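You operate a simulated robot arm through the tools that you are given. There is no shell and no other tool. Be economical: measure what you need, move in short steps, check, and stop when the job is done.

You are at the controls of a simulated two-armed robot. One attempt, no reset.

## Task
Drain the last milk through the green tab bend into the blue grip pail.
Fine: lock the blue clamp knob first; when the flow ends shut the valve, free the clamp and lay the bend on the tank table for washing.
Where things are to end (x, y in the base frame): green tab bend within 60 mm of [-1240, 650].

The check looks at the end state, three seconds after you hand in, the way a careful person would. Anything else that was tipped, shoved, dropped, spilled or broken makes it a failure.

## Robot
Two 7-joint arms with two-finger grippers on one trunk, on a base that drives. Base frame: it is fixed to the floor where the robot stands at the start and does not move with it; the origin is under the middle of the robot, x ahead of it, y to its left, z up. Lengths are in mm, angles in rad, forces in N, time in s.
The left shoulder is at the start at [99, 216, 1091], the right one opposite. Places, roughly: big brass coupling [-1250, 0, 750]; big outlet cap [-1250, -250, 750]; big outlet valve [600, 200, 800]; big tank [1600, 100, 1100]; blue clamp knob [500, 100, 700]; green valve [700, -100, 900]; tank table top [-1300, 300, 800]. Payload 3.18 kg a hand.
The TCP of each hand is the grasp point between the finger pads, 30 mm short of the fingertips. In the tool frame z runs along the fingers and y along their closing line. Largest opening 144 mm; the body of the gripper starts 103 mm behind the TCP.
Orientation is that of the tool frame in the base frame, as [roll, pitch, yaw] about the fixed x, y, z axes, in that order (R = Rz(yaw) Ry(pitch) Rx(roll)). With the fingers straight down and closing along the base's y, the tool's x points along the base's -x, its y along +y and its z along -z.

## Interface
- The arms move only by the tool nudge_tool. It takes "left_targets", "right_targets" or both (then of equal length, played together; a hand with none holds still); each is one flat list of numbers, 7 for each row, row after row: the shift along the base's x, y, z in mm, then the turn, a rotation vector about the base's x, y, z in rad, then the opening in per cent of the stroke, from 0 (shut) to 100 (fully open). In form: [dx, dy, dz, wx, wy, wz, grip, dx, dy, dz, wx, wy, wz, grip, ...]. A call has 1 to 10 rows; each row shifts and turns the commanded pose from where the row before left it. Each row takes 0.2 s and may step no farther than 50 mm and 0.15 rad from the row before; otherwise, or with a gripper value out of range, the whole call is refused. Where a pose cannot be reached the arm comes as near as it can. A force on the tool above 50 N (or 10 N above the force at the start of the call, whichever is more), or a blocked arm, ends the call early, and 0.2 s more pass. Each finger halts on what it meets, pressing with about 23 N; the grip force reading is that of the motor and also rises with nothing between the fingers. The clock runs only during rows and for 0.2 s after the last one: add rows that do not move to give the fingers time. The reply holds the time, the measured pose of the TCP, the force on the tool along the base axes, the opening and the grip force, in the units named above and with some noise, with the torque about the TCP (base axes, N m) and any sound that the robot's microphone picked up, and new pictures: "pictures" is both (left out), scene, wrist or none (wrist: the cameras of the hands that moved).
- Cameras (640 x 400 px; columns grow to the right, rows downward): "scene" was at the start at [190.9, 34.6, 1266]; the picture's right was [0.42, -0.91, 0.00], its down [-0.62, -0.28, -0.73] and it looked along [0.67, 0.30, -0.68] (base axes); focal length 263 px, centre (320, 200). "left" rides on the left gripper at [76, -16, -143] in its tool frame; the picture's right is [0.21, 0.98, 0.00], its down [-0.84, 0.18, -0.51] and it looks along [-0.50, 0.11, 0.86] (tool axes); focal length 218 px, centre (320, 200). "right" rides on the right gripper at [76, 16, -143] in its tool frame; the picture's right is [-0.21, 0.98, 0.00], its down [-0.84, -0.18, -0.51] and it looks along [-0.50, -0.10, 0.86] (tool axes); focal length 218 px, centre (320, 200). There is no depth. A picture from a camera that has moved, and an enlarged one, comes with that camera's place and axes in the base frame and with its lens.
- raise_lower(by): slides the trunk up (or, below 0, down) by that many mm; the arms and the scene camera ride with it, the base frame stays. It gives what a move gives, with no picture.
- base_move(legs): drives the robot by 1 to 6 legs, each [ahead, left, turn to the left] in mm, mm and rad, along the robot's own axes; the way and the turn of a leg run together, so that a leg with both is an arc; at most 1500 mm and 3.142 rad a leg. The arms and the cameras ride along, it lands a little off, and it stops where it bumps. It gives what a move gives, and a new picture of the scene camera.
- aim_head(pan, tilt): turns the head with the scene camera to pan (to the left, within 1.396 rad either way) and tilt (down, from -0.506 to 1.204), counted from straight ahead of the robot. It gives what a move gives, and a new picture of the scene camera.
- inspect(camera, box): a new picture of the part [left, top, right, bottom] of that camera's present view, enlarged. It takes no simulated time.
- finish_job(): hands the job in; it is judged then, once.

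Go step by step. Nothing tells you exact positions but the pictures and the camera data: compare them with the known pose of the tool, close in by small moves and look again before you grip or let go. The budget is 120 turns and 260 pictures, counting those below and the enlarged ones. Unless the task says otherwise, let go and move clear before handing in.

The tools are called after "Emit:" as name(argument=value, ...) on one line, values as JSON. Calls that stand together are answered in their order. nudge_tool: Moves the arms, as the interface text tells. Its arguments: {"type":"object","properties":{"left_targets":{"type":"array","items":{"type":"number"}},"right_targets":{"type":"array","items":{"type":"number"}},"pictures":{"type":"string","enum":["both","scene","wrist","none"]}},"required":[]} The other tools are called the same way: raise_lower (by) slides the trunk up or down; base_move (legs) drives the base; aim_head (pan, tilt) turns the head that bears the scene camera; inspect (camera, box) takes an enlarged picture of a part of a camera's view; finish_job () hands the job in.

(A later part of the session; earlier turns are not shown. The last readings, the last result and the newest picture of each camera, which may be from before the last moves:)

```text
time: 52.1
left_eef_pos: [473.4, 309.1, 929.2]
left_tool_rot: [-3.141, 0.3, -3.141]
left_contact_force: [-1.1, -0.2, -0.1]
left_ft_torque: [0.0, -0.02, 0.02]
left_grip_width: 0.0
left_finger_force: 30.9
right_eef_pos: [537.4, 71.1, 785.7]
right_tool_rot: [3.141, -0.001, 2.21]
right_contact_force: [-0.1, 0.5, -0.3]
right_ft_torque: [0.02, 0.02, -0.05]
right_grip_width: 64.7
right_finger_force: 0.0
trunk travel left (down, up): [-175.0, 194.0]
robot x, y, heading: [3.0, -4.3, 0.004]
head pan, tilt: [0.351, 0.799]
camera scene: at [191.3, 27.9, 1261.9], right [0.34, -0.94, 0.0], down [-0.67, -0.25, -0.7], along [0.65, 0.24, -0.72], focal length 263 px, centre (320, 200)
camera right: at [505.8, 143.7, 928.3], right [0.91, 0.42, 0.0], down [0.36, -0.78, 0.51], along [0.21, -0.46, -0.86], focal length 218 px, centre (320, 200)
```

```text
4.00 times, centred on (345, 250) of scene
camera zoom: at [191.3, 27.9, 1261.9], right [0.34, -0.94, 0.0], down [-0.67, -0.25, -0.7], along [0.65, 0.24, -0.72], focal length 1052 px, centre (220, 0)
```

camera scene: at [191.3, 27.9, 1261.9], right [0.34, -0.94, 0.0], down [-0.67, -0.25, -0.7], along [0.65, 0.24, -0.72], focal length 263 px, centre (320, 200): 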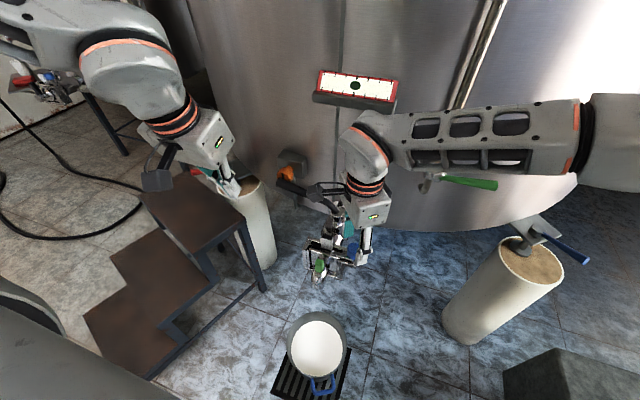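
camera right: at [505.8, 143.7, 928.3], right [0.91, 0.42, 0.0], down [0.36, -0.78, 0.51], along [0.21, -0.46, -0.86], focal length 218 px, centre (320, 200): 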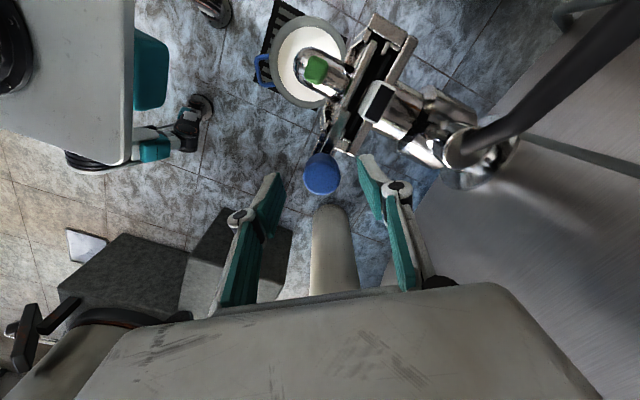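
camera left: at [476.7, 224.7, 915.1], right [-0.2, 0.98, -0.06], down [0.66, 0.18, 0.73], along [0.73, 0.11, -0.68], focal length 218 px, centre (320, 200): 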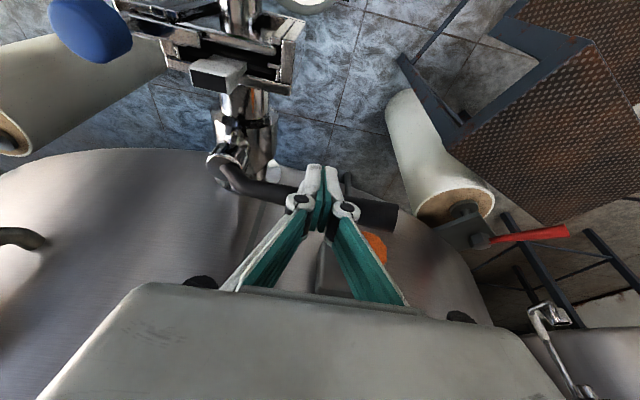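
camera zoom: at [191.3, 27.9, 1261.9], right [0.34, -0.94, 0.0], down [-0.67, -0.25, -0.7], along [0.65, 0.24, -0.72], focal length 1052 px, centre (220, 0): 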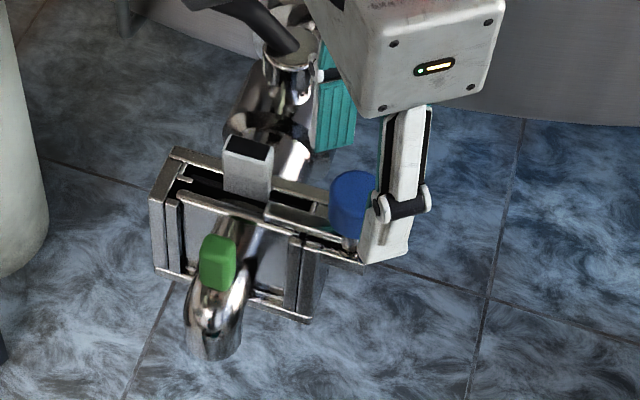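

Emit:
nudge_tool(right_targets=[0, -1, -15, 0, 0, 0, 45, 0, 0, -15, 0, 0, 0, 45, 0, 0, 0, 0, 0, 0, 20, 0, 0, 0, 0, 0, 0, 20, 0, 0, 0, 0, 0, 0, 20, 0, 0, 0, 0, 0, 0.12, 20, 0, 0, 0, 0, 0, 0.12, 20, 0, 0, 0, 0, 0, 0.12, 20, 0, 0, 0, 0, 0, 0.12, 20])

Emit:
inspect(camera="scene", box=[290, 200, 400, 300])

```text
time: 54.1
left_eef_pos: [474.0, 310.5, 928.6]
left_tool_rot: [-3.142, 0.299, 3.14]
left_contact_force: [0.5, 0.1, -1.0]
left_ft_torque: [0.0, -0.01, -0.02]
left_grip_width: 0.1
left_finger_force: 30.5
right_eef_pos: [537.7, 70.5, 755.7]
right_tool_rot: [3.141, -0.002, 2.689]
right_contact_force: [12.5, 7.6, -5.5]
right_ft_torque: [0.29, 0.33, 0.04]
right_grip_width: 31.9
right_finger_force: 45.2
trunk travel left (down, up): [-175.0, 194.0]
robot x, y, heading: [3.1, 0.8, 0.007]
head pan, tilt: [0.351, 0.799]
camera scene: at [192.6, 28.6, 1261.7], right [0.34, -0.94, 0.0], down [-0.67, -0.25, -0.7], along [0.65, 0.24, -0.72], focal length 263 px, centre (320, 200)
camera right: at [477.2, 119.8, 897.7], right [0.61, 0.79, 0.0], down [0.68, -0.53, 0.51], along [0.4, -0.31, -0.86], focal length 218 px, centre (320, 200)
```

scene: 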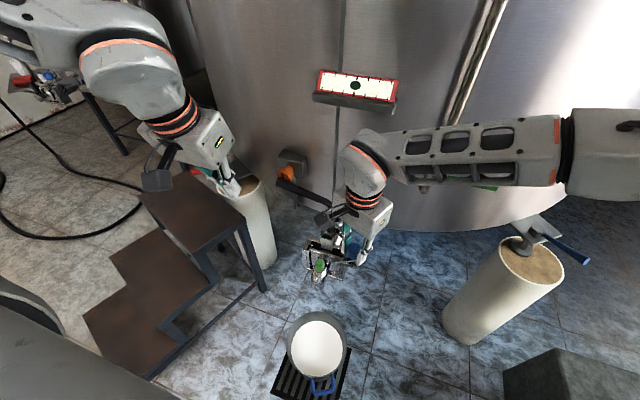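
right: 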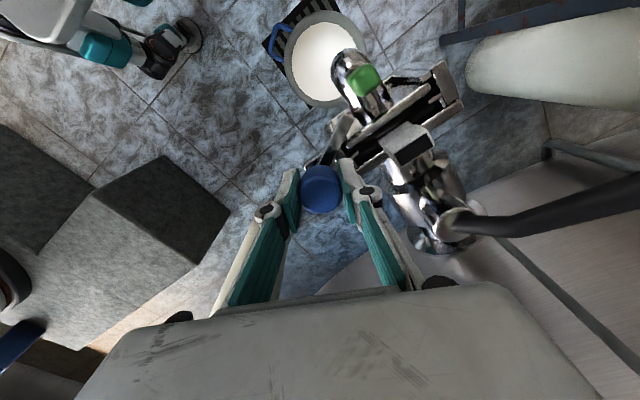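

```text
4.00 times, centred on (345, 250) of scene
camera zoom: at [192.6, 28.6, 1261.7], right [0.34, -0.94, 0.0], down [-0.67, -0.25, -0.7], along [0.65, 0.24, -0.72], focal length 1052 px, centre (220, 0)
```

zoom: 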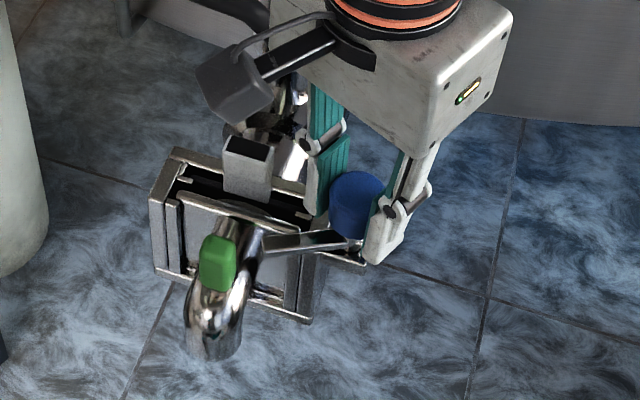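

The bar is swinging back out. Continue ~1.1 rad.

Emit:
nudge_tool(right_targets=[0, 0, 0, 0, 0, 0.12, 20, 0, 0, 0, 0, 0, 0.12, 20, 0, 0, 0, 0, 0, 0.12, 20, 0, 0, 0, 0, 0, 0.12, 20, 0, 0, 0, 0, 0, 0.12, 20, 0, 0, 0, 0, 0, 0.12, 20, 0, 0, 0, 0, 0, 0.12, 20, 0, 0, 0, 0, 0, 0.12, 20, 0, 0, 0, 0, 0, 0.12, 20])

Emit:
inspect(camera="scene", box=[290, 200, 400, 300])

```text
time: 56.1
left_eef_pos: [474.6, 310.3, 930.2]
left_tool_rot: [3.141, 0.297, 3.141]
left_contact_force: [0.7, -0.7, 0.1]
left_ft_torque: [0.01, 0.0, 0.0]
left_grip_width: 0.0
left_finger_force: 30.6
right_eef_pos: [537.7, 67.6, 754.4]
right_tool_rot: [3.141, -0.002, -2.513]
right_contact_force: [20.8, 0.9, -4.2]
right_ft_torque: [-0.68, 0.78, 0.01]
right_grip_width: 31.5
right_finger_force: 45.0
trunk travel left (down, up): [-175.0, 194.0]
robot x, y, heading: [-0.2, -2.1, -0.002]
head pan, tilt: [0.351, 0.799]
camera scene: at [193.2, 28.1, 1261.6], right [0.34, -0.94, 0.0], down [-0.67, -0.25, -0.7], along [0.65, 0.24, -0.72], focal length 263 px, centre (320, 200)
camera right: at [467.9, 38.0, 897.8], right [-0.41, 0.91, 0.0], down [0.79, 0.35, 0.51], along [0.46, 0.21, -0.86], focal length 218 px, centre (320, 200)
```

scene: 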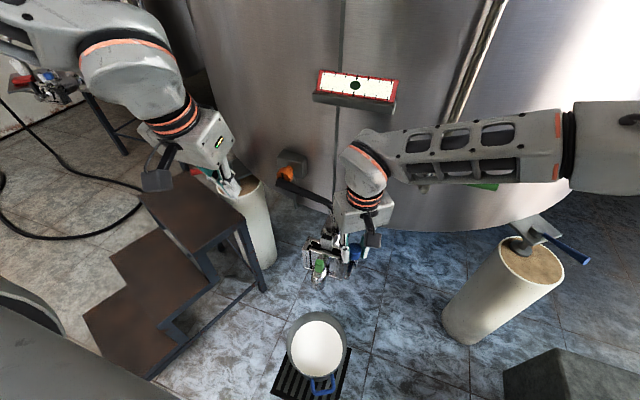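
right: 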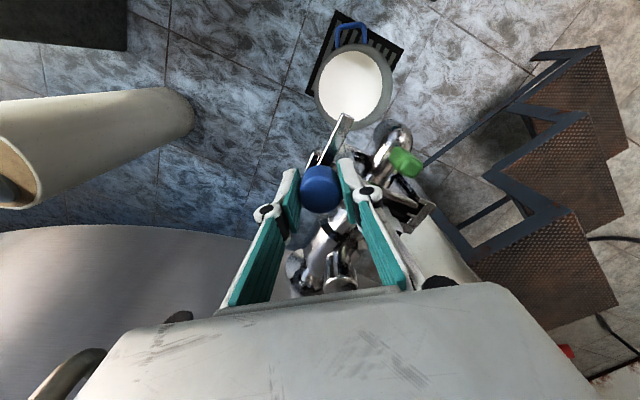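

```text
4.00 times, centred on (345, 250) of scene
camera zoom: at [193.2, 28.1, 1261.6], right [0.34, -0.94, 0.0], down [-0.67, -0.25, -0.7], along [0.65, 0.24, -0.72], focal length 1052 px, centre (220, 0)
```

zoom: 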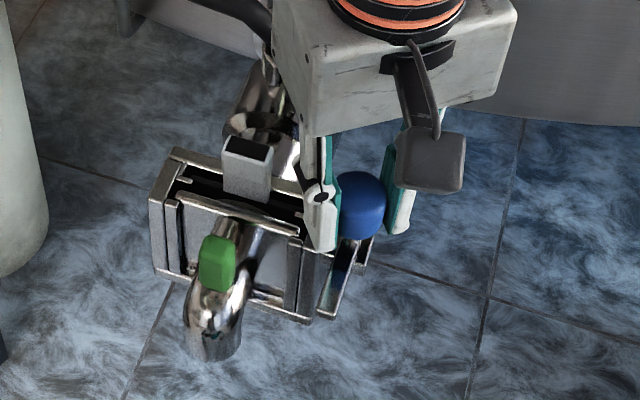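

The bar points outward again: clamp freed. I release the knob, lift, and move above the green tab for a look.

Emit:
nudge_tool(right_targets=[0, 0, 0, 0, 0, 0, 45, 0, 0, 0, 0, 0, 0, 45, 0, 0, 40, 0, 0, 0, 45, 0, 0, 40, 0, 0, -0.13, 45, -8, 15, 30, 0, 0, -0.13, 45, -8, 15, 0, 0, 0, -0.13, 45, -8, 15, 0, 0, 0, -0.13, 45, -8, 15, 0, 0, 0, -0.13, 45, -4, 10, 0, 0, 0, -0.13, 45, 0, 0, 0, 0, 0, -0.15, 45])

Emit:
inspect(camera="scene", box=[290, 200, 400, 300])

Emit:
inspect(camera="right", box=[220, 50, 420, 220])

```text
time: 58.5
left_eef_pos: [472.8, 309.5, 930.1]
left_tool_rot: [-3.141, 0.3, -3.142]
left_contact_force: [-0.1, -0.2, -0.3]
left_ft_torque: [0.01, 0.01, -0.02]
left_grip_width: 0.0
left_finger_force: 30.3
right_eef_pos: [528.8, 117.4, 876.1]
right_tool_rot: [3.112, -0.018, 2.769]
right_contact_force: [0.2, 0.5, 0.2]
right_ft_torque: [0.01, 0.0, 0.01]
right_grip_width: 64.9
right_finger_force: 0.1
trunk travel left (down, up): [-175.0, 194.0]
robot x, y, heading: [0.3, 2.2, -0.0]
head pan, tilt: [0.351, 0.799]
stopped in row 10 (right hand): the arm was blocked; the commanded pose is now the measured one
camera scene: at [191.4, 27.5, 1261.9], right [0.34, -0.94, 0.0], down [-0.67, -0.25, -0.7], along [0.65, 0.24, -0.72], focal length 263 px, centre (320, 200)
camera right: at [464.9, 156.6, 1021.2], right [0.55, 0.83, 0.03], down [0.72, -0.49, 0.49], along [0.42, -0.25, -0.87], focal length 218 px, centre (320, 200)
```

scene: 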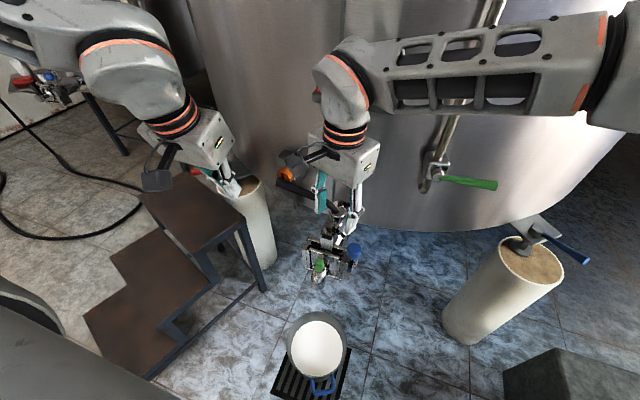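
right: 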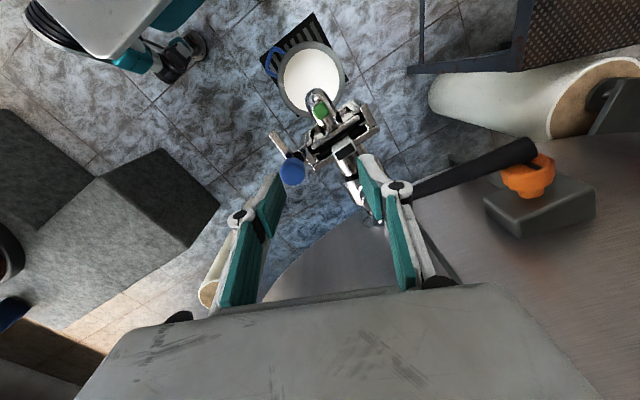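

```text
4.00 times, centred on (345, 250) of scene
camera zoom: at [191.4, 27.5, 1261.9], right [0.34, -0.94, 0.0], down [-0.67, -0.25, -0.7], along [0.65, 0.24, -0.72], focal length 1052 px, centre (220, 0)
```

zoom: 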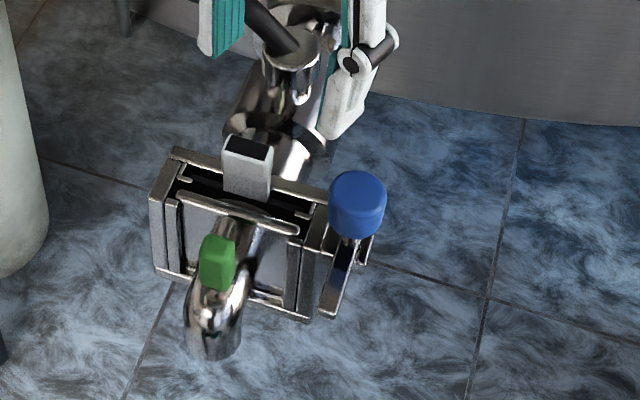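

```text
2.35 times, centred on (320, 135) of right
camera zoom: at [464.9, 156.6, 1021.2], right [0.55, 0.83, 0.03], down [0.72, -0.49, 0.49], along [0.42, -0.25, -0.87], focal length 514 px, centre (320, 353)
```

zoom: 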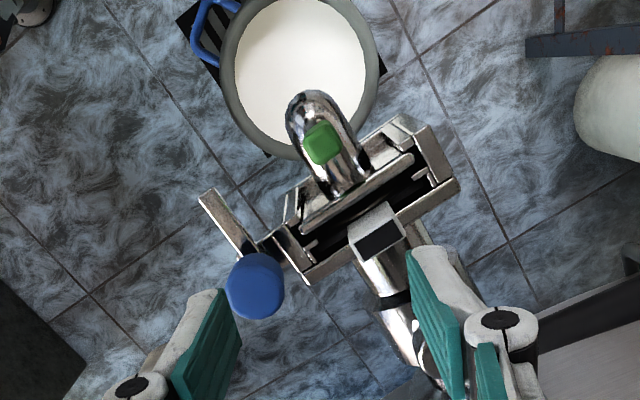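

The arm reported a block near the tank panel region; I back off toward the robot and look.

Emit:
nudge_tool(right_targets=[-15, -10, 5, 0, 0, 0, 45, -20, -20, 0, 0, 0, 0, 45, -25, -25, 0, 0, 0, 0, 45])

Emit:
inspect(camera="scene", box=[280, 50, 440, 150])

```text
time: 59.3
left_eef_pos: [473.0, 309.2, 931.0]
left_tool_rot: [-3.14, 0.301, -3.14]
left_contact_force: [0.0, -0.5, 0.2]
left_ft_torque: [0.06, 0.04, -0.01]
left_grip_width: 0.0
left_finger_force: 30.4
right_eef_pos: [467.4, 63.0, 879.8]
right_tool_rot: [3.116, -0.011, 2.779]
right_contact_force: [-0.2, 0.2, -0.4]
right_ft_torque: [0.02, 0.0, -0.01]
right_grip_width: 64.8
right_finger_force: 0.0
trunk travel left (down, up): [-175.0, 194.0]
robot x, y, heading: [0.8, -1.1, 0.002]
head pan, tilt: [0.351, 0.799]
camera scene: at [190.8, 27.2, 1262.1], right [0.34, -0.94, 0.0], down [-0.67, -0.25, -0.7], along [0.66, 0.24, -0.72], focal length 263 px, centre (320, 200)
camera right: at [403.3, 102.8, 1024.4], right [0.54, 0.84, 0.02], down [0.72, -0.48, 0.49], along [0.42, -0.25, -0.87], focal length 218 px, centre (320, 200)
```

scene: 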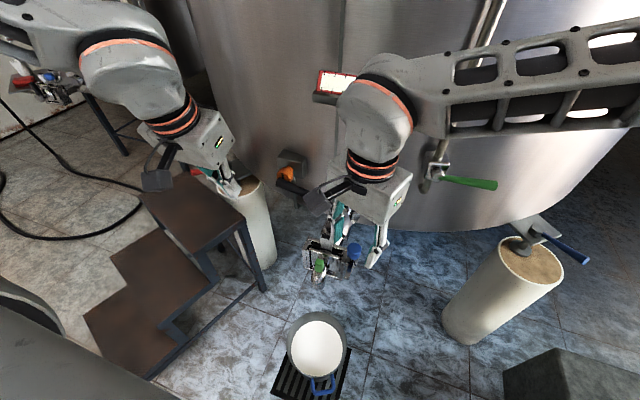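
right: 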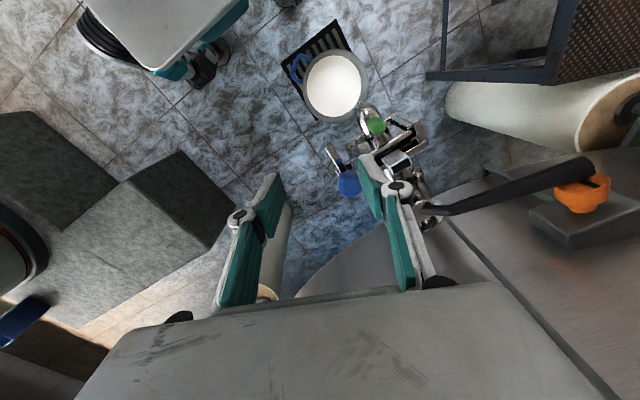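

```text
4.00 times, centred on (360, 100) of scene
camera zoom: at [190.8, 27.2, 1262.1], right [0.34, -0.94, 0.0], down [-0.67, -0.25, -0.7], along [0.66, 0.24, -0.72], focal length 1052 px, centre (160, 600)
```

zoom: 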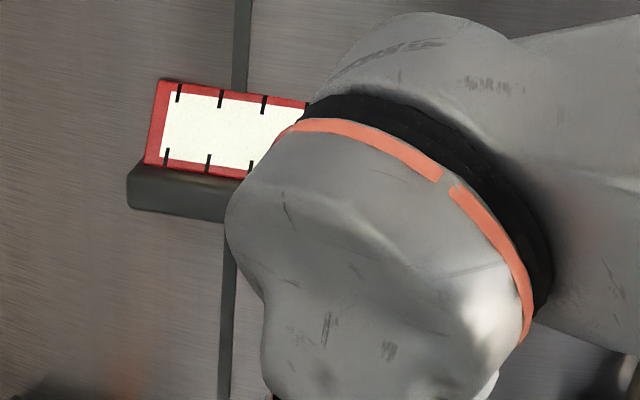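

Panel is intact. I'll use the left hand for the bend, with the right hand withdrawn.

Emit:
nudge_tool(right_targets=[-20, -35, 10, 0, 0, 0, 45, -20, -35, 10, 0, 0, 0, 45, -20, -35, 10, 0, 0, 0, 45, -20, -35, 10, 0, 0, 0, 45, -10, -25, 10, 0, 0, 0, 45, 0, -20, 0, 0, 0, 0, 45], left_targets=[0, 0, 0, 0, 0.05, -0.05, 40, 0, 0, 0, 0, 0.05, -0.05, 40, 7, -40, -15, 0, 0.05, -0.05, 40, 7, -40, -15, 0, 0.05, -0.05, 40, 7, -40, -15, 0, 0.05, -0.05, 40, 5, -40, -20, 0, 0.05, -0.05, 40])

Emit:
inspect(camera="left", box=[220, 60, 420, 220])

```text
time: 60.7
left_eef_pos: [498.1, 150.4, 861.7]
left_tool_rot: [-3.096, 0.002, 2.848]
left_contact_force: [0.9, -0.1, 0.4]
left_ft_torque: [0.01, 0.04, -0.01]
left_grip_width: 57.9
left_finger_force: 0.0
right_eef_pos: [375.0, -122.6, 929.1]
right_tool_rot: [3.116, -0.016, 2.775]
right_contact_force: [0.2, 0.5, 0.3]
right_ft_torque: [0.03, 0.04, 0.03]
right_grip_width: 64.8
right_finger_force: 0.0
trunk travel left (down, up): [-175.0, 194.0]
robot x, y, heading: [0.1, 1.2, 0.0]
head pan, tilt: [0.351, 0.799]
camera scene: at [193.2, 27.6, 1261.2], right [0.34, -0.94, 0.0], down [-0.67, -0.25, -0.7], along [0.65, 0.24, -0.72], focal length 263 px, centre (320, 200)
camera right: at [311.8, -82.1, 1073.7], right [0.54, 0.84, 0.02], down [0.73, -0.48, 0.49], along [0.42, -0.25, -0.87], focal length 218 px, centre (320, 200)
camera left: at [421.2, 164.3, 1002.8], right [0.08, 1.0, -0.04], down [0.86, -0.05, 0.5], along [0.5, -0.08, -0.86], focal length 218 px, centre (320, 200)
```

scene: 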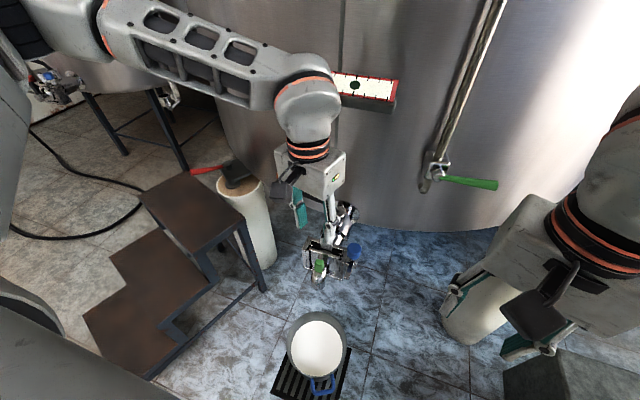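
right: 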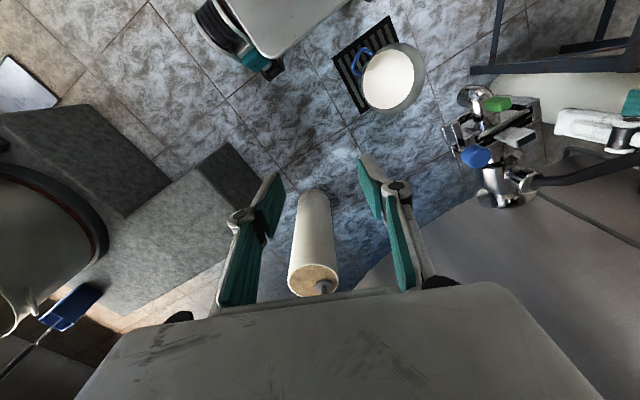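
left: 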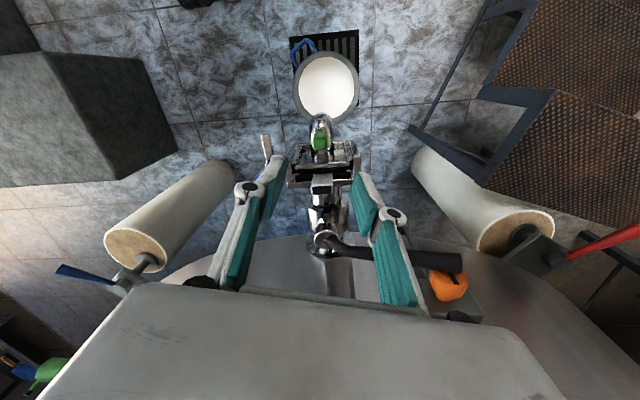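

```text
2.50 times, centred on (320, 140) of left
camera zoom: at [421.2, 164.3, 1002.8], right [0.08, 1.0, -0.04], down [0.86, -0.05, 0.5], along [0.5, -0.08, -0.86], focal length 546 px, centre (320, 350)
```

zoom: 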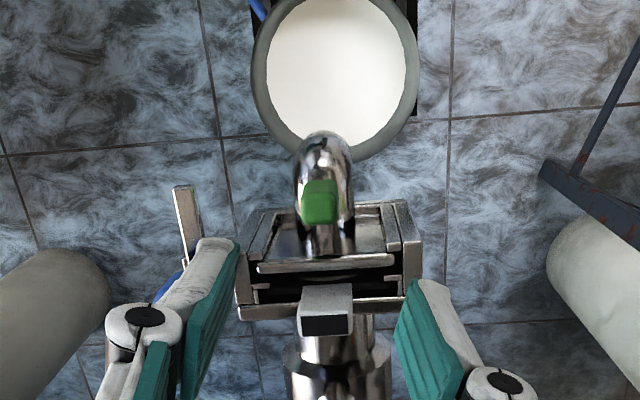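

Clear view: tab at about (501, 144, ~700), 20 mm wide, plate lip along y. I square the hand to it and lower partway.

Emit:
nudge_tool(left_targets=[1, -2, -20, 0.02, -0.007, 0.15, 40, 1, -2, -25, 0.0235, -0.006, 0.14, 40, 1, -2, -25, 0, 0, 0, 40, 0, 0, 0, 0, 0, 0, 40])

Emit:
inspect(camera="left", box=[220, 60, 420, 220])

Emit:
inspect(camera="scene", box=[280, 180, 390, 300])

```text
refused: row 1 steps farther than a row can; nothing moved
```

```text
2.50 times, centred on (320, 140) of left
camera zoom: at [421.2, 164.3, 1002.8], right [0.08, 1.0, -0.04], down [0.86, -0.05, 0.5], along [0.5, -0.08, -0.86], focal length 546 px, centre (320, 350)
```

zoom: 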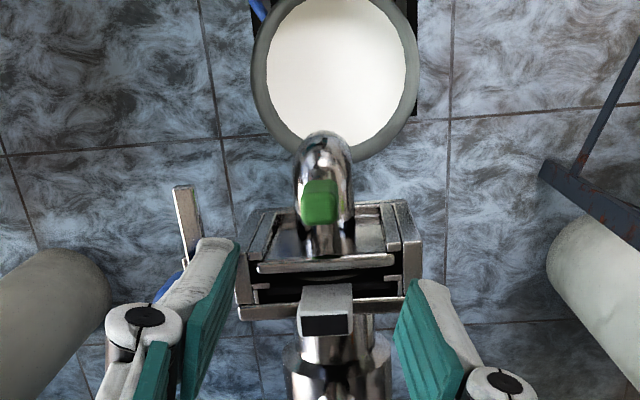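

```text
3.33 times, centred on (335, 240) of scene
camera zoom: at [193.2, 27.6, 1261.2], right [0.34, -0.94, 0.0], down [-0.67, -0.25, -0.7], along [0.65, 0.24, -0.72], focal length 876 px, centre (270, 67)
```

zoom: 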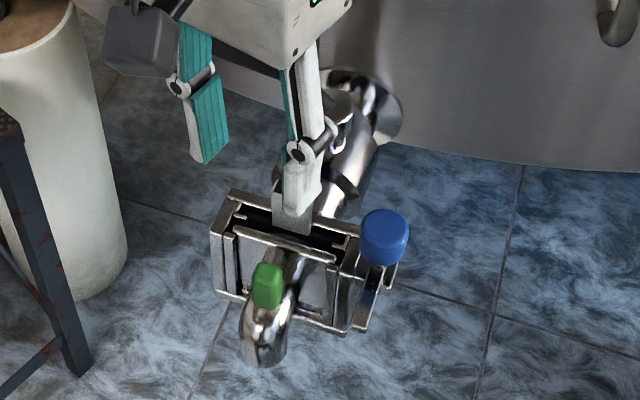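

Emit:
nudge_tool(left_targets=[1, -2, -20, 0.015, -0.004, 0.1, 40, 1, -2, -25, 0.015, -0.005, 0.1, 40, 1, -2, -25, 0.013, -0.004, 0.09, 40, 0, 0, 0, 0, 0, 0, 40])

Emit:
inspect(camera="left", box=[220, 60, 420, 220])

Emit:
inspect(camera="scene", box=[280, 180, 390, 300])

```text
time: 61.7
left_eef_pos: [498.6, 146.3, 797.2]
left_tool_rot: [-3.138, 0.012, 3.139]
left_contact_force: [0.0, -0.7, -1.2]
left_ft_torque: [-0.04, 0.02, -0.03]
left_grip_width: 57.6
left_finger_force: 0.1
left hand out of reach, approached as far as the arm can: row 3
right_eef_pos: [374.8, -122.0, 931.0]
right_tool_rot: [3.115, -0.014, 2.776]
right_contact_force: [0.4, -0.1, -0.2]
right_ft_torque: [0.04, -0.02, 0.0]
right_grip_width: 64.9
right_finger_force: 0.0
trunk travel left (down, up): [-175.0, 194.0]
robot x, y, heading: [-1.2, 1.1, -0.001]
head pan, tilt: [0.351, 0.799]
camera scene: at [191.0, 27.9, 1262.0], right [0.34, -0.94, 0.0], down [-0.67, -0.25, -0.7], along [0.65, 0.24, -0.72], focal length 263 px, centre (320, 200)
camera left: at [418.8, 133.1, 937.8], right [-0.2, 0.98, -0.01], down [0.84, 0.18, 0.52], along [0.51, 0.1, -0.86], focal length 218 px, centre (320, 200)
```

scene: 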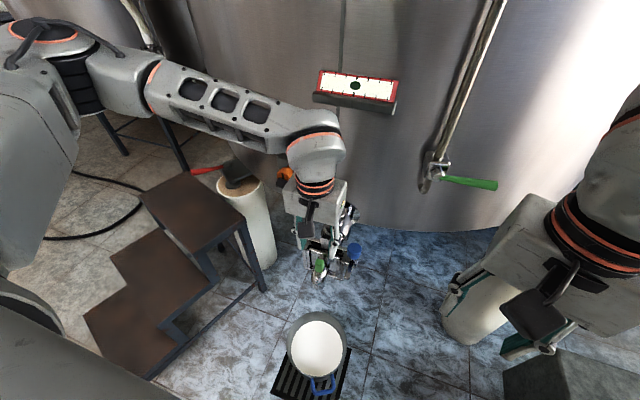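
left: 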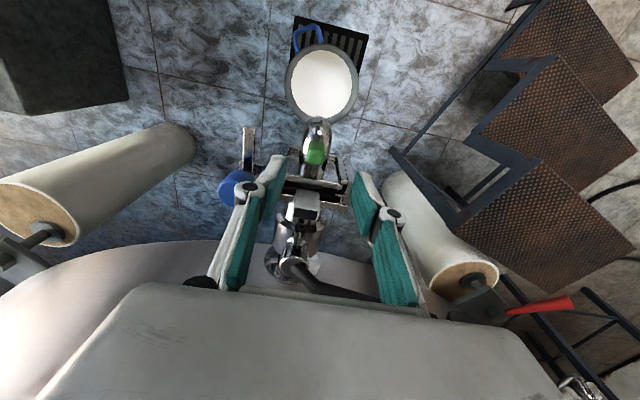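

```text
2.50 times, centred on (320, 140) of left
camera zoom: at [418.8, 133.1, 937.8], right [-0.2, 0.98, -0.01], down [0.84, 0.18, 0.52], along [0.51, 0.1, -0.86], focal length 546 px, centre (320, 350)
```

zoom: 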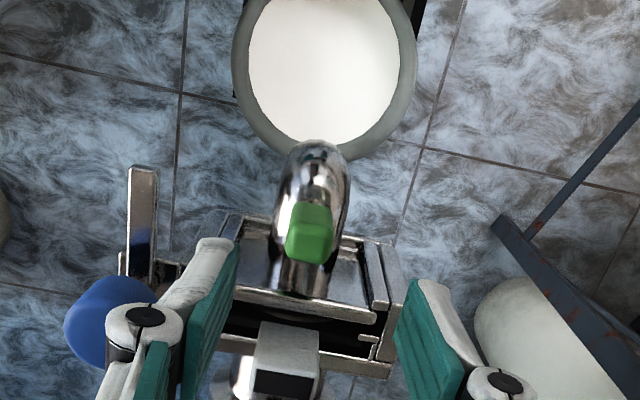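

```text
3.33 times, centred on (335, 240) of scene
camera zoom: at [191.0, 27.9, 1262.0], right [0.34, -0.94, 0.0], down [-0.67, -0.25, -0.7], along [0.65, 0.24, -0.72], focal length 876 px, centre (270, 67)
```

zoom: 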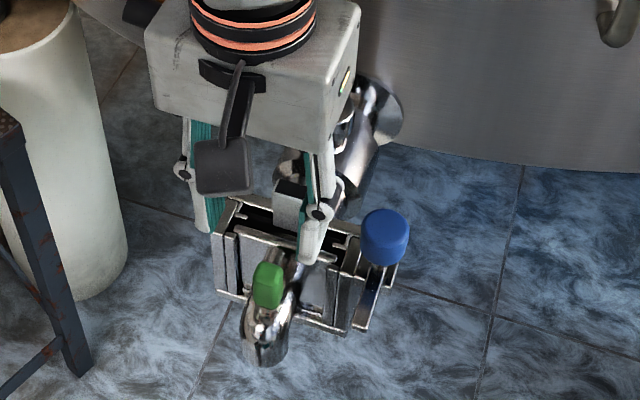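

The arm is at its reach limit, so I lower the trunk instead, first by 60 mm.

Emit:
raise_lower(by=-60)

Emit:
inspect(camera="scene", box=[280, 160, 390, 280])

Emit:
inspect(camera="left", box=[220, 100, 420, 260])

```text
time: 62.7
left_eef_pos: [500.4, 147.3, 738.8]
left_tool_rot: [-3.14, 0.016, 3.136]
left_contact_force: [-0.3, -1.4, -0.1]
left_ft_torque: [0.02, -0.04, -0.01]
left_grip_width: 57.8
left_finger_force: 0.0
right_eef_pos: [374.8, -119.1, 871.8]
right_tool_rot: [3.116, -0.011, 2.775]
right_contact_force: [-0.2, 0.9, -1.1]
right_ft_torque: [-0.01, -0.06, -0.01]
right_grip_width: 64.8
right_finger_force: 0.1
trunk travel left (down, up): [-115.0, 254.0]
robot x, y, heading: [0.6, 1.0, -0.001]
head pan, tilt: [0.351, 0.799]
```

```text
3.33 times, centred on (335, 220) of scene
camera zoom: at [253.2, 27.9, 1192.5], right [0.34, -0.94, 0.0], down [-0.67, -0.25, -0.7], along [0.66, 0.24, -0.72], focal length 876 px, centre (270, 133)
```

zoom: 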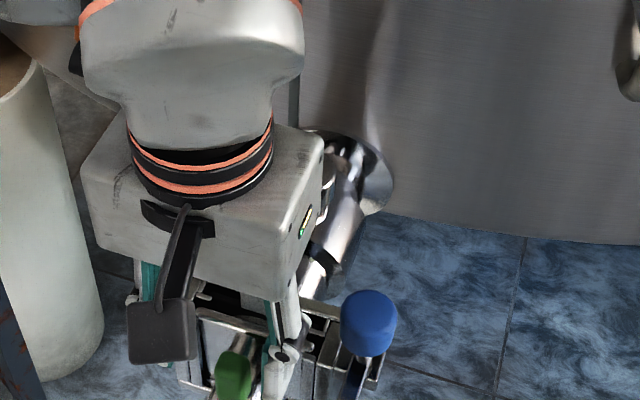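

```text
2.50 times, centred on (320, 180) of left
camera zoom: at [421.2, 134.4, 878.8], right [-0.2, 0.98, 0.0], down [0.84, 0.18, 0.52], along [0.51, 0.1, -0.85], focal length 546 px, centre (320, 250)
```

zoom: 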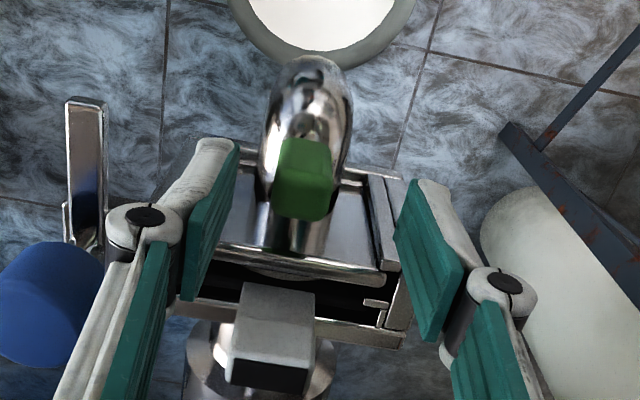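

Tab centre computes to (500, 144, 700). Shift 3 mm right, lower 22 mm more.

Emit:
nudge_tool(left_targets=[0, -3, 0, 0, 0, 0, 40], pictures="none")

Emit:
raise_lower(by=-22)

Emit:
inspect(camera="left", box=[220, 100, 420, 260])

```text
time: 63.1
left_eef_pos: [501.5, 146.4, 736.1]
left_tool_rot: [-3.14, 0.012, 3.136]
left_contact_force: [0.2, -0.7, -0.5]
left_ft_torque: [-0.03, -0.01, 0.01]
left_grip_width: 57.7
left_finger_force: 0.1
right_eef_pos: [377.0, -119.7, 870.8]
right_tool_rot: [3.116, -0.014, 2.777]
right_contact_force: [0.1, 0.2, 0.2]
right_ft_torque: [-0.04, 0.0, -0.01]
right_grip_width: 64.7
right_finger_force: 0.1
trunk travel left (down, up): [-115.0, 254.0]
robot x, y, heading: [-1.6, 0.1, -0.001]
head pan, tilt: [0.351, 0.799]
```

```text
time: 63.8
left_eef_pos: [500.6, 144.7, 715.0]
left_tool_rot: [-3.139, 0.014, 3.136]
left_contact_force: [-0.2, 0.7, -0.1]
left_ft_torque: [-0.01, -0.06, 0.02]
left_grip_width: 57.7
left_finger_force: 0.2
right_eef_pos: [375.6, -120.2, 849.9]
right_tool_rot: [3.116, -0.009, 2.777]
right_contact_force: [0.0, -0.4, 1.2]
right_ft_torque: [-0.01, -0.06, -0.04]
right_grip_width: 64.7
right_finger_force: 0.0
trunk travel left (down, up): [-93.0, 276.0]
robot x, y, heading: [-5.7, -1.3, 0.002]
head pan, tilt: [0.351, 0.799]
```

```text
2.50 times, centred on (320, 180) of left
camera zoom: at [421.2, 131.4, 856.6], right [-0.2, 0.98, 0.0], down [0.84, 0.18, 0.52], along [0.51, 0.1, -0.85], focal length 546 px, centre (320, 250)
```

zoom: 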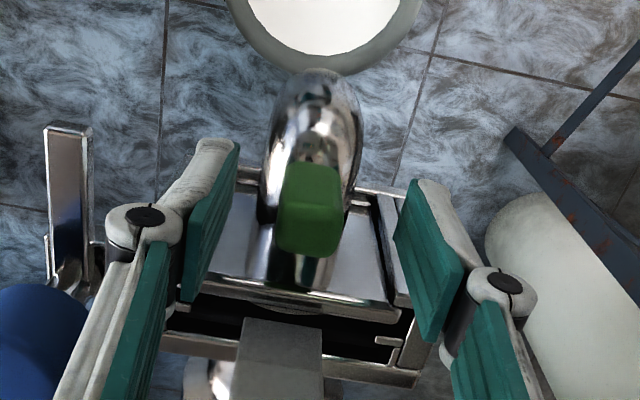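

The tab lies between the pads. Closing.

Emit:
nudge_tool(left_targets=[0, 0, 0, 0, 0, 0, 20, 0, 0, 0, 0, 0, 0, 5, 0, 0, 0, 0, 0, 0, 0, 0, 0, 0, 0, 0, 0, 0])

Emit:
inspect(camera="left", box=[220, 100, 420, 260])

```text
time: 64.8
left_eef_pos: [502.4, 145.8, 714.1]
left_tool_rot: [3.141, 0.01, 3.136]
left_contact_force: [1.7, -0.5, 0.1]
left_ft_torque: [-0.03, -0.01, -0.02]
left_grip_width: 19.9
left_finger_force: 23.1
right_eef_pos: [375.5, -119.4, 847.9]
right_tool_rot: [3.117, -0.014, 2.775]
right_contact_force: [0.8, 0.1, -0.7]
right_ft_torque: [0.0, -0.03, -0.02]
right_grip_width: 64.7
right_finger_force: 0.1
trunk travel left (down, up): [-93.0, 276.0]
robot x, y, heading: [-1.3, -1.1, -0.003]
head pan, tilt: [0.351, 0.799]
camera scene: at [279.6, 27.9, 1163.5], right [0.34, -0.94, 0.0], down [-0.67, -0.25, -0.7], along [0.65, 0.24, -0.72], focal length 263 px, centre (320, 200)
camera left: at [422.4, 131.5, 854.7], right [-0.2, 0.98, 0.0], down [0.84, 0.18, 0.52], along [0.51, 0.1, -0.86], focal length 218 px, centre (320, 200)
```

scene: 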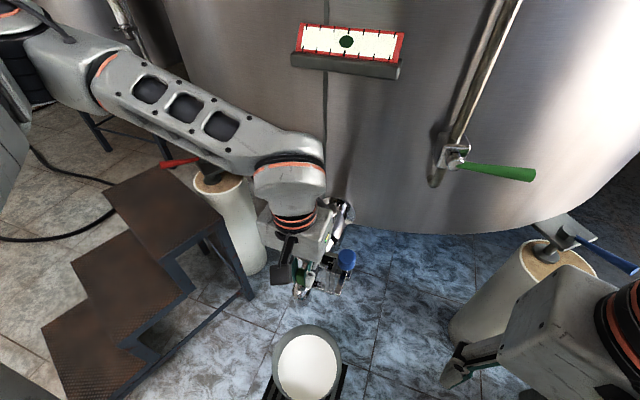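
left: 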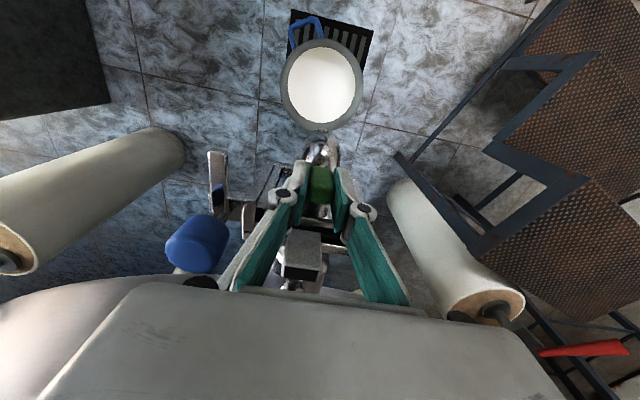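

```text
2.50 times, centred on (320, 180) of left
camera zoom: at [422.4, 131.5, 854.7], right [-0.2, 0.98, 0.0], down [0.84, 0.18, 0.52], along [0.51, 0.1, -0.86], focal length 546 px, centre (320, 250)
```

zoom: 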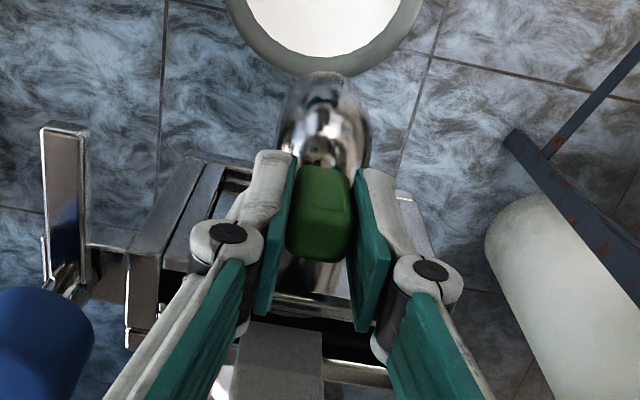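

Gripped at 20 mm. A small test lift.

Emit:
nudge_tool(left_targets=[0, 0, 6, 0, 0, 0, 0, 0, 0, 6, 0, 0, 0, 0, 0, 0, 8, 0, 0, 0, 0])

Emit:
inspect(camera="left", box=[220, 100, 420, 260])

Emit:
inspect(camera="scene", box=[260, 200, 380, 320])

```text
time: 65.6
left_eef_pos: [501.3, 144.9, 735.2]
left_tool_rot: [3.14, 0.009, 3.136]
left_contact_force: [-0.1, -1.5, -2.6]
left_ft_torque: [-0.1, 0.05, -0.09]
left_grip_width: 19.6
left_finger_force: 23.0
right_eef_pos: [375.1, -120.4, 847.9]
right_tool_rot: [3.115, -0.015, 2.776]
right_contact_force: [0.2, -0.4, -0.1]
right_ft_torque: [0.01, -0.01, 0.03]
right_grip_width: 64.9
right_finger_force: 0.2
trunk travel left (down, up): [-93.0, 276.0]
robot x, y, heading: [4.0, 0.9, 0.003]
head pan, tilt: [0.351, 0.799]
camera scene: at [279.4, 27.8, 1163.7], right [0.34, -0.94, 0.0], down [-0.67, -0.25, -0.7], along [0.65, 0.24, -0.72], focal length 263 px, centre (320, 200)
camera left: at [422.4, 131.6, 875.4], right [-0.2, 0.98, 0.0], down [0.84, 0.18, 0.52], along [0.51, 0.1, -0.86], focal length 218 px, centre (320, 200)
```

scene: 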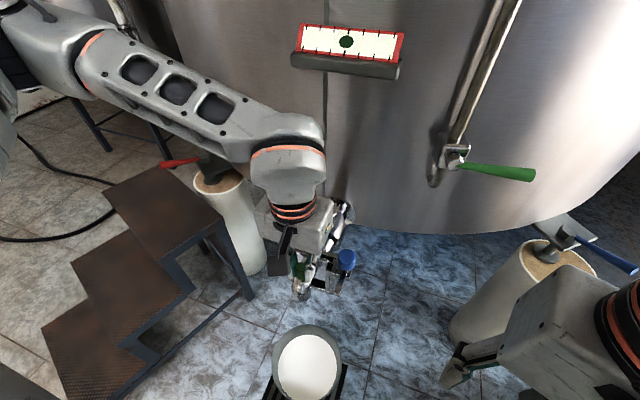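
left: 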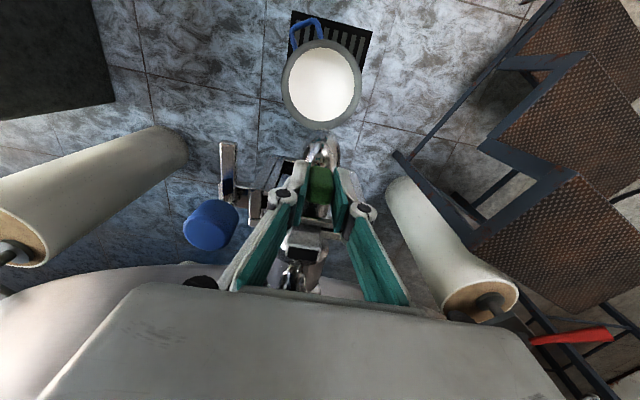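

```text
2.50 times, centred on (320, 180) of left
camera zoom: at [422.4, 131.6, 875.4], right [-0.2, 0.98, 0.0], down [0.84, 0.18, 0.52], along [0.51, 0.1, -0.86], focal length 546 px, centre (320, 250)
```

zoom: 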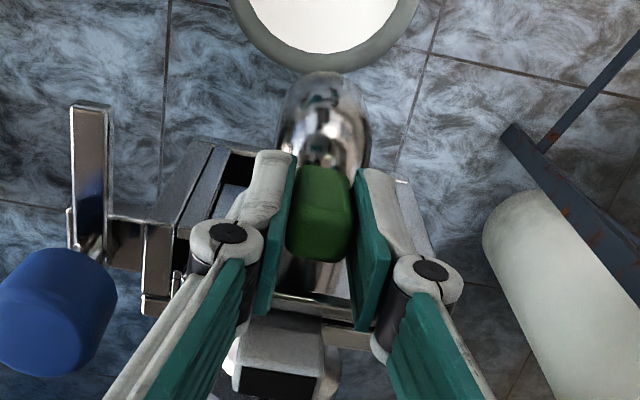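

```text
3.33 times, centred on (320, 260) of scene
camera zoom: at [279.4, 27.8, 1163.7], right [0.34, -0.94, 0.0], down [-0.67, -0.25, -0.7], along [0.65, 0.24, -0.72], focal length 876 px, centre (320, 0)
```

zoom: 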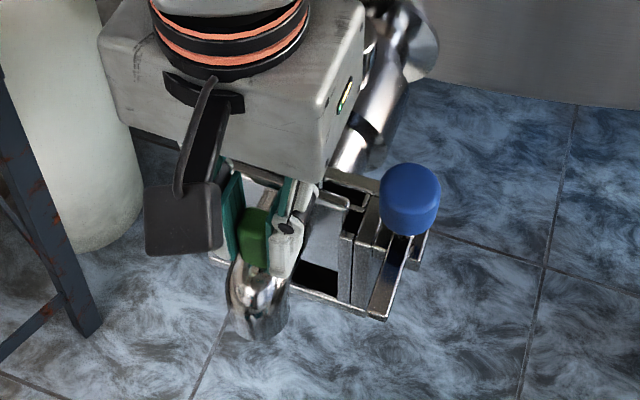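

The bend lifts freely (≈2.6 N). I raise it straight out of the frame.

Emit:
nudge_tool(left_targets=[0, 0, 15, 0, 0, 0, 0, 0, 0, 18, 0, 0, 0, 0, 0, 0, 20, 0, 0, 0, 0, 0, 0, 25, 0, 0, 0, 0, 0, 0, 25, 0, 0, 0, 0, 0, 0, 25, 0, 0, 0, 0])

Emit:
inspect(camera="scene", box=[260, 180, 380, 320])

```text
time: 67.0
left_eef_pos: [500.5, 145.5, 864.5]
left_tool_rot: [3.141, 0.011, 3.138]
left_contact_force: [-1.2, 0.6, -4.0]
left_ft_torque: [-0.01, 0.03, -0.01]
left_grip_width: 19.8
left_finger_force: 23.4
right_eef_pos: [375.2, -119.7, 849.5]
right_tool_rot: [3.115, -0.012, 2.778]
right_contact_force: [0.7, 0.8, 0.1]
right_ft_torque: [-0.01, -0.02, 0.01]
right_grip_width: 65.0
right_finger_force: 0.2
trunk travel left (down, up): [-93.0, 276.0]
robot x, y, heading: [-2.7, -0.9, -0.003]
head pan, tilt: [0.351, 0.799]
camera scene: at [278.8, 27.9, 1163.9], right [0.34, -0.94, 0.0], down [-0.67, -0.25, -0.7], along [0.66, 0.24, -0.72], focal length 263 px, centre (320, 200)
camera left: at [421.7, 132.0, 1005.6], right [-0.2, 0.98, 0.0], down [0.84, 0.18, 0.52], along [0.51, 0.1, -0.86], focal length 218 px, centre (320, 200)
```

scene: 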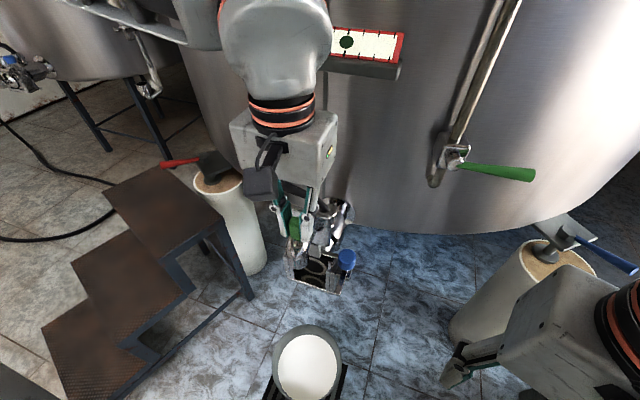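
left: 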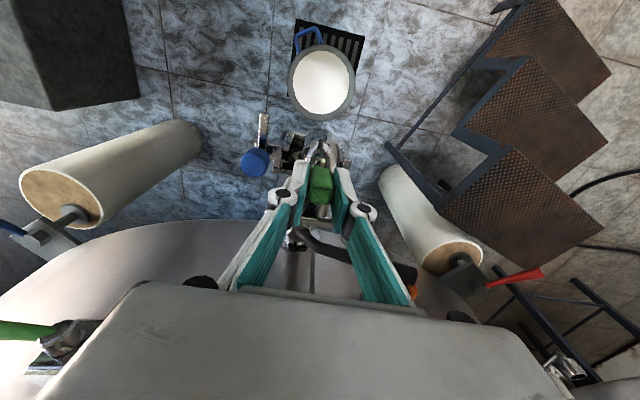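

```text
2.86 times, centred on (320, 250) of scene
camera zoom: at [278.8, 27.9, 1163.9], right [0.34, -0.94, 0.0], down [-0.67, -0.25, -0.7], along [0.66, 0.24, -0.72], focal length 751 px, centre (320, 57)
```

zoom: 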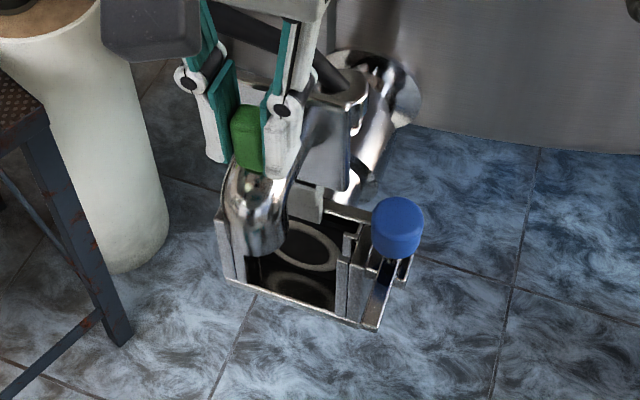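

The bend is clear of the frame. I retreat toward the robot and up.

Emit:
nudge_tool(left_targets=[-20, 5, 15, 0, 0, 0, 0, -25, 10, 20, 0, 0, 0, 0, -25, 15, 20, 0, 0, 0, 0, -25, 20, 20, 0, 0, 0, 0, -25, 20, 20, 0, 0, 0, 0, -25, 20, 20, 0, 0, 0, 0, -15, 20, 20, 0, 0, 0, 0], right_targets=[0, 0, 0, 0, 0, 0, 45, -5, 0, 20, 0, 0, 0, 45, -5, 0, 20, 0, 0, 0, 45, -5, 0, 20, 0, 0, 0, 45, -5, 0, 20, 0, 0, 0, 45, 0, 0, 20, 0, 0, 0, 45, 0, 0, 0, 0, 0, 0, 45], pictures="scene")

Emit:
raise_lower(by=82)

Emit:
aim_head(pan=1.39, tilt=0.6)

Emit:
aim_head(pan=-1.39, tilt=0.6)

```text
time: 68.6
left_eef_pos: [343.2, 254.5, 993.6]
left_tool_rot: [3.14, 0.009, 3.137]
left_contact_force: [-0.3, 0.1, -3.6]
left_ft_torque: [0.02, 0.04, 0.0]
left_grip_width: 19.9
left_finger_force: 23.0
right_eef_pos: [356.1, -119.1, 948.7]
right_tool_rot: [3.118, -0.014, 2.777]
right_contact_force: [0.6, -0.1, 0.0]
right_ft_torque: [-0.03, -0.03, -0.04]
right_grip_width: 64.9
right_finger_force: 0.0
trunk travel left (down, up): [-93.0, 276.0]
robot x, y, heading: [2.6, -1.9, -0.0]
head pan, tilt: [0.351, 0.799]
camera scene: at [279.2, 28.4, 1163.7], right [0.34, -0.94, 0.0], down [-0.67, -0.25, -0.7], along [0.65, 0.24, -0.72], focal length 263 px, centre (320, 200)
```

scene: 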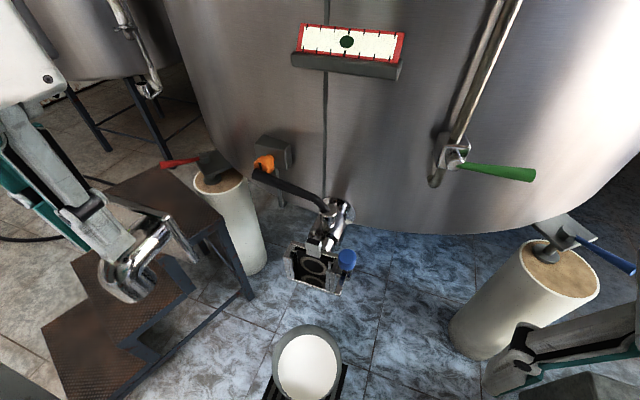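

```text
time: 69.8
left_eef_pos: [343.4, 255.3, 1078.0]
left_tool_rot: [3.14, 0.007, 3.139]
left_contact_force: [-0.3, -0.1, -3.5]
left_ft_torque: [0.02, 0.08, -0.02]
left_grip_width: 19.8
left_finger_force: 23.6
right_eef_pos: [357.1, -119.5, 1028.9]
right_tool_rot: [3.118, -0.018, 2.778]
right_contact_force: [0.0, 0.1, -0.7]
right_ft_torque: [-0.03, 0.06, 0.0]
right_grip_width: 64.9
right_finger_force: 0.1
trunk travel left (down, up): [-175.0, 194.0]
robot x, y, heading: [-3.0, -1.7, 0.003]
head pan, tilt: [0.351, 0.799]
```

```text
time: 71.0
left_eef_pos: [340.0, 254.8, 1078.9]
left_tool_rot: [3.14, 0.01, 3.135]
left_contact_force: [-0.1, -0.2, -4.3]
left_ft_torque: [0.02, 0.08, 0.02]
left_grip_width: 19.3
left_finger_force: 23.2
right_eef_pos: [356.4, -120.7, 1030.3]
right_tool_rot: [3.117, -0.015, 2.777]
right_contact_force: [0.1, 0.1, 0.2]
right_ft_torque: [0.01, 0.02, 0.03]
right_grip_width: 64.8
right_finger_force: 0.0
trunk travel left (down, up): [-175.0, 194.0]
robot x, y, heading: [1.6, -0.2, 0.001]
head pan, tilt: [1.389, 0.6]
camera scene: at [131.7, 87.2, 1278.7], right [0.98, -0.18, 0.0], down [-0.1, -0.56, -0.82], along [0.15, 0.81, -0.57], focal length 263 px, centre (320, 200)
```

scene: 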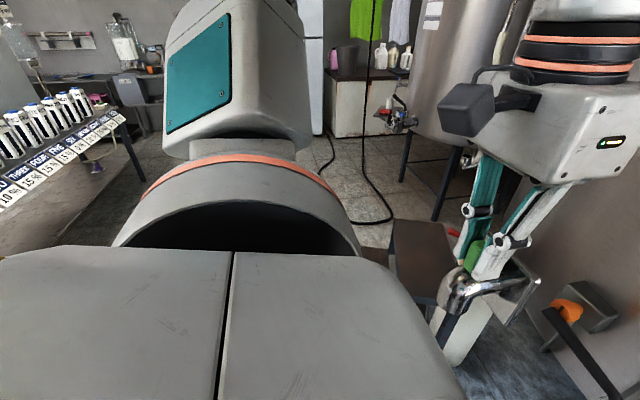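

```text
time: 73.5
left_eef_pos: [342.0, 256.1, 1078.9]
left_tool_rot: [3.14, 0.011, 3.137]
left_contact_force: [-0.3, 0.0, -4.2]
left_ft_torque: [0.0, 0.06, -0.01]
left_grip_width: 20.0
left_finger_force: 23.2
right_eef_pos: [356.1, -119.3, 1030.0]
right_tool_rot: [3.119, -0.012, 2.776]
right_contact_force: [0.7, 0.1, 0.4]
right_ft_torque: [0.01, 0.0, 0.0]
right_grip_width: 64.7
right_finger_force: 0.2
trunk travel left (down, up): [-175.0, 194.0]
robot x, y, heading: [-2.3, 2.6, 0.001]
head pan, tilt: [-1.389, 0.6]
camera scene: at [131.7, -86.6, 1278.8], right [-0.98, -0.18, 0.0], down [-0.1, 0.56, -0.83], along [0.15, -0.81, -0.56], focal length 263 px, centre (320, 200)
```

scene: 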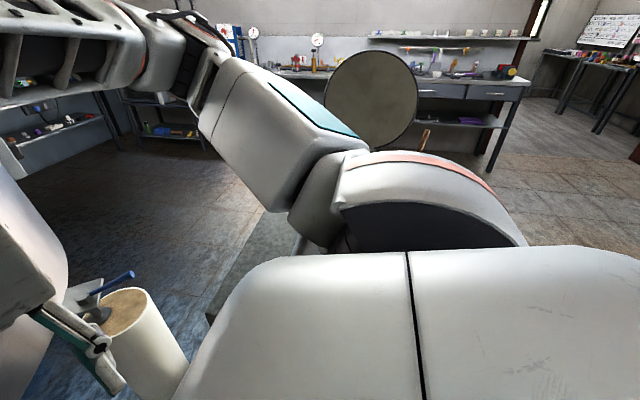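

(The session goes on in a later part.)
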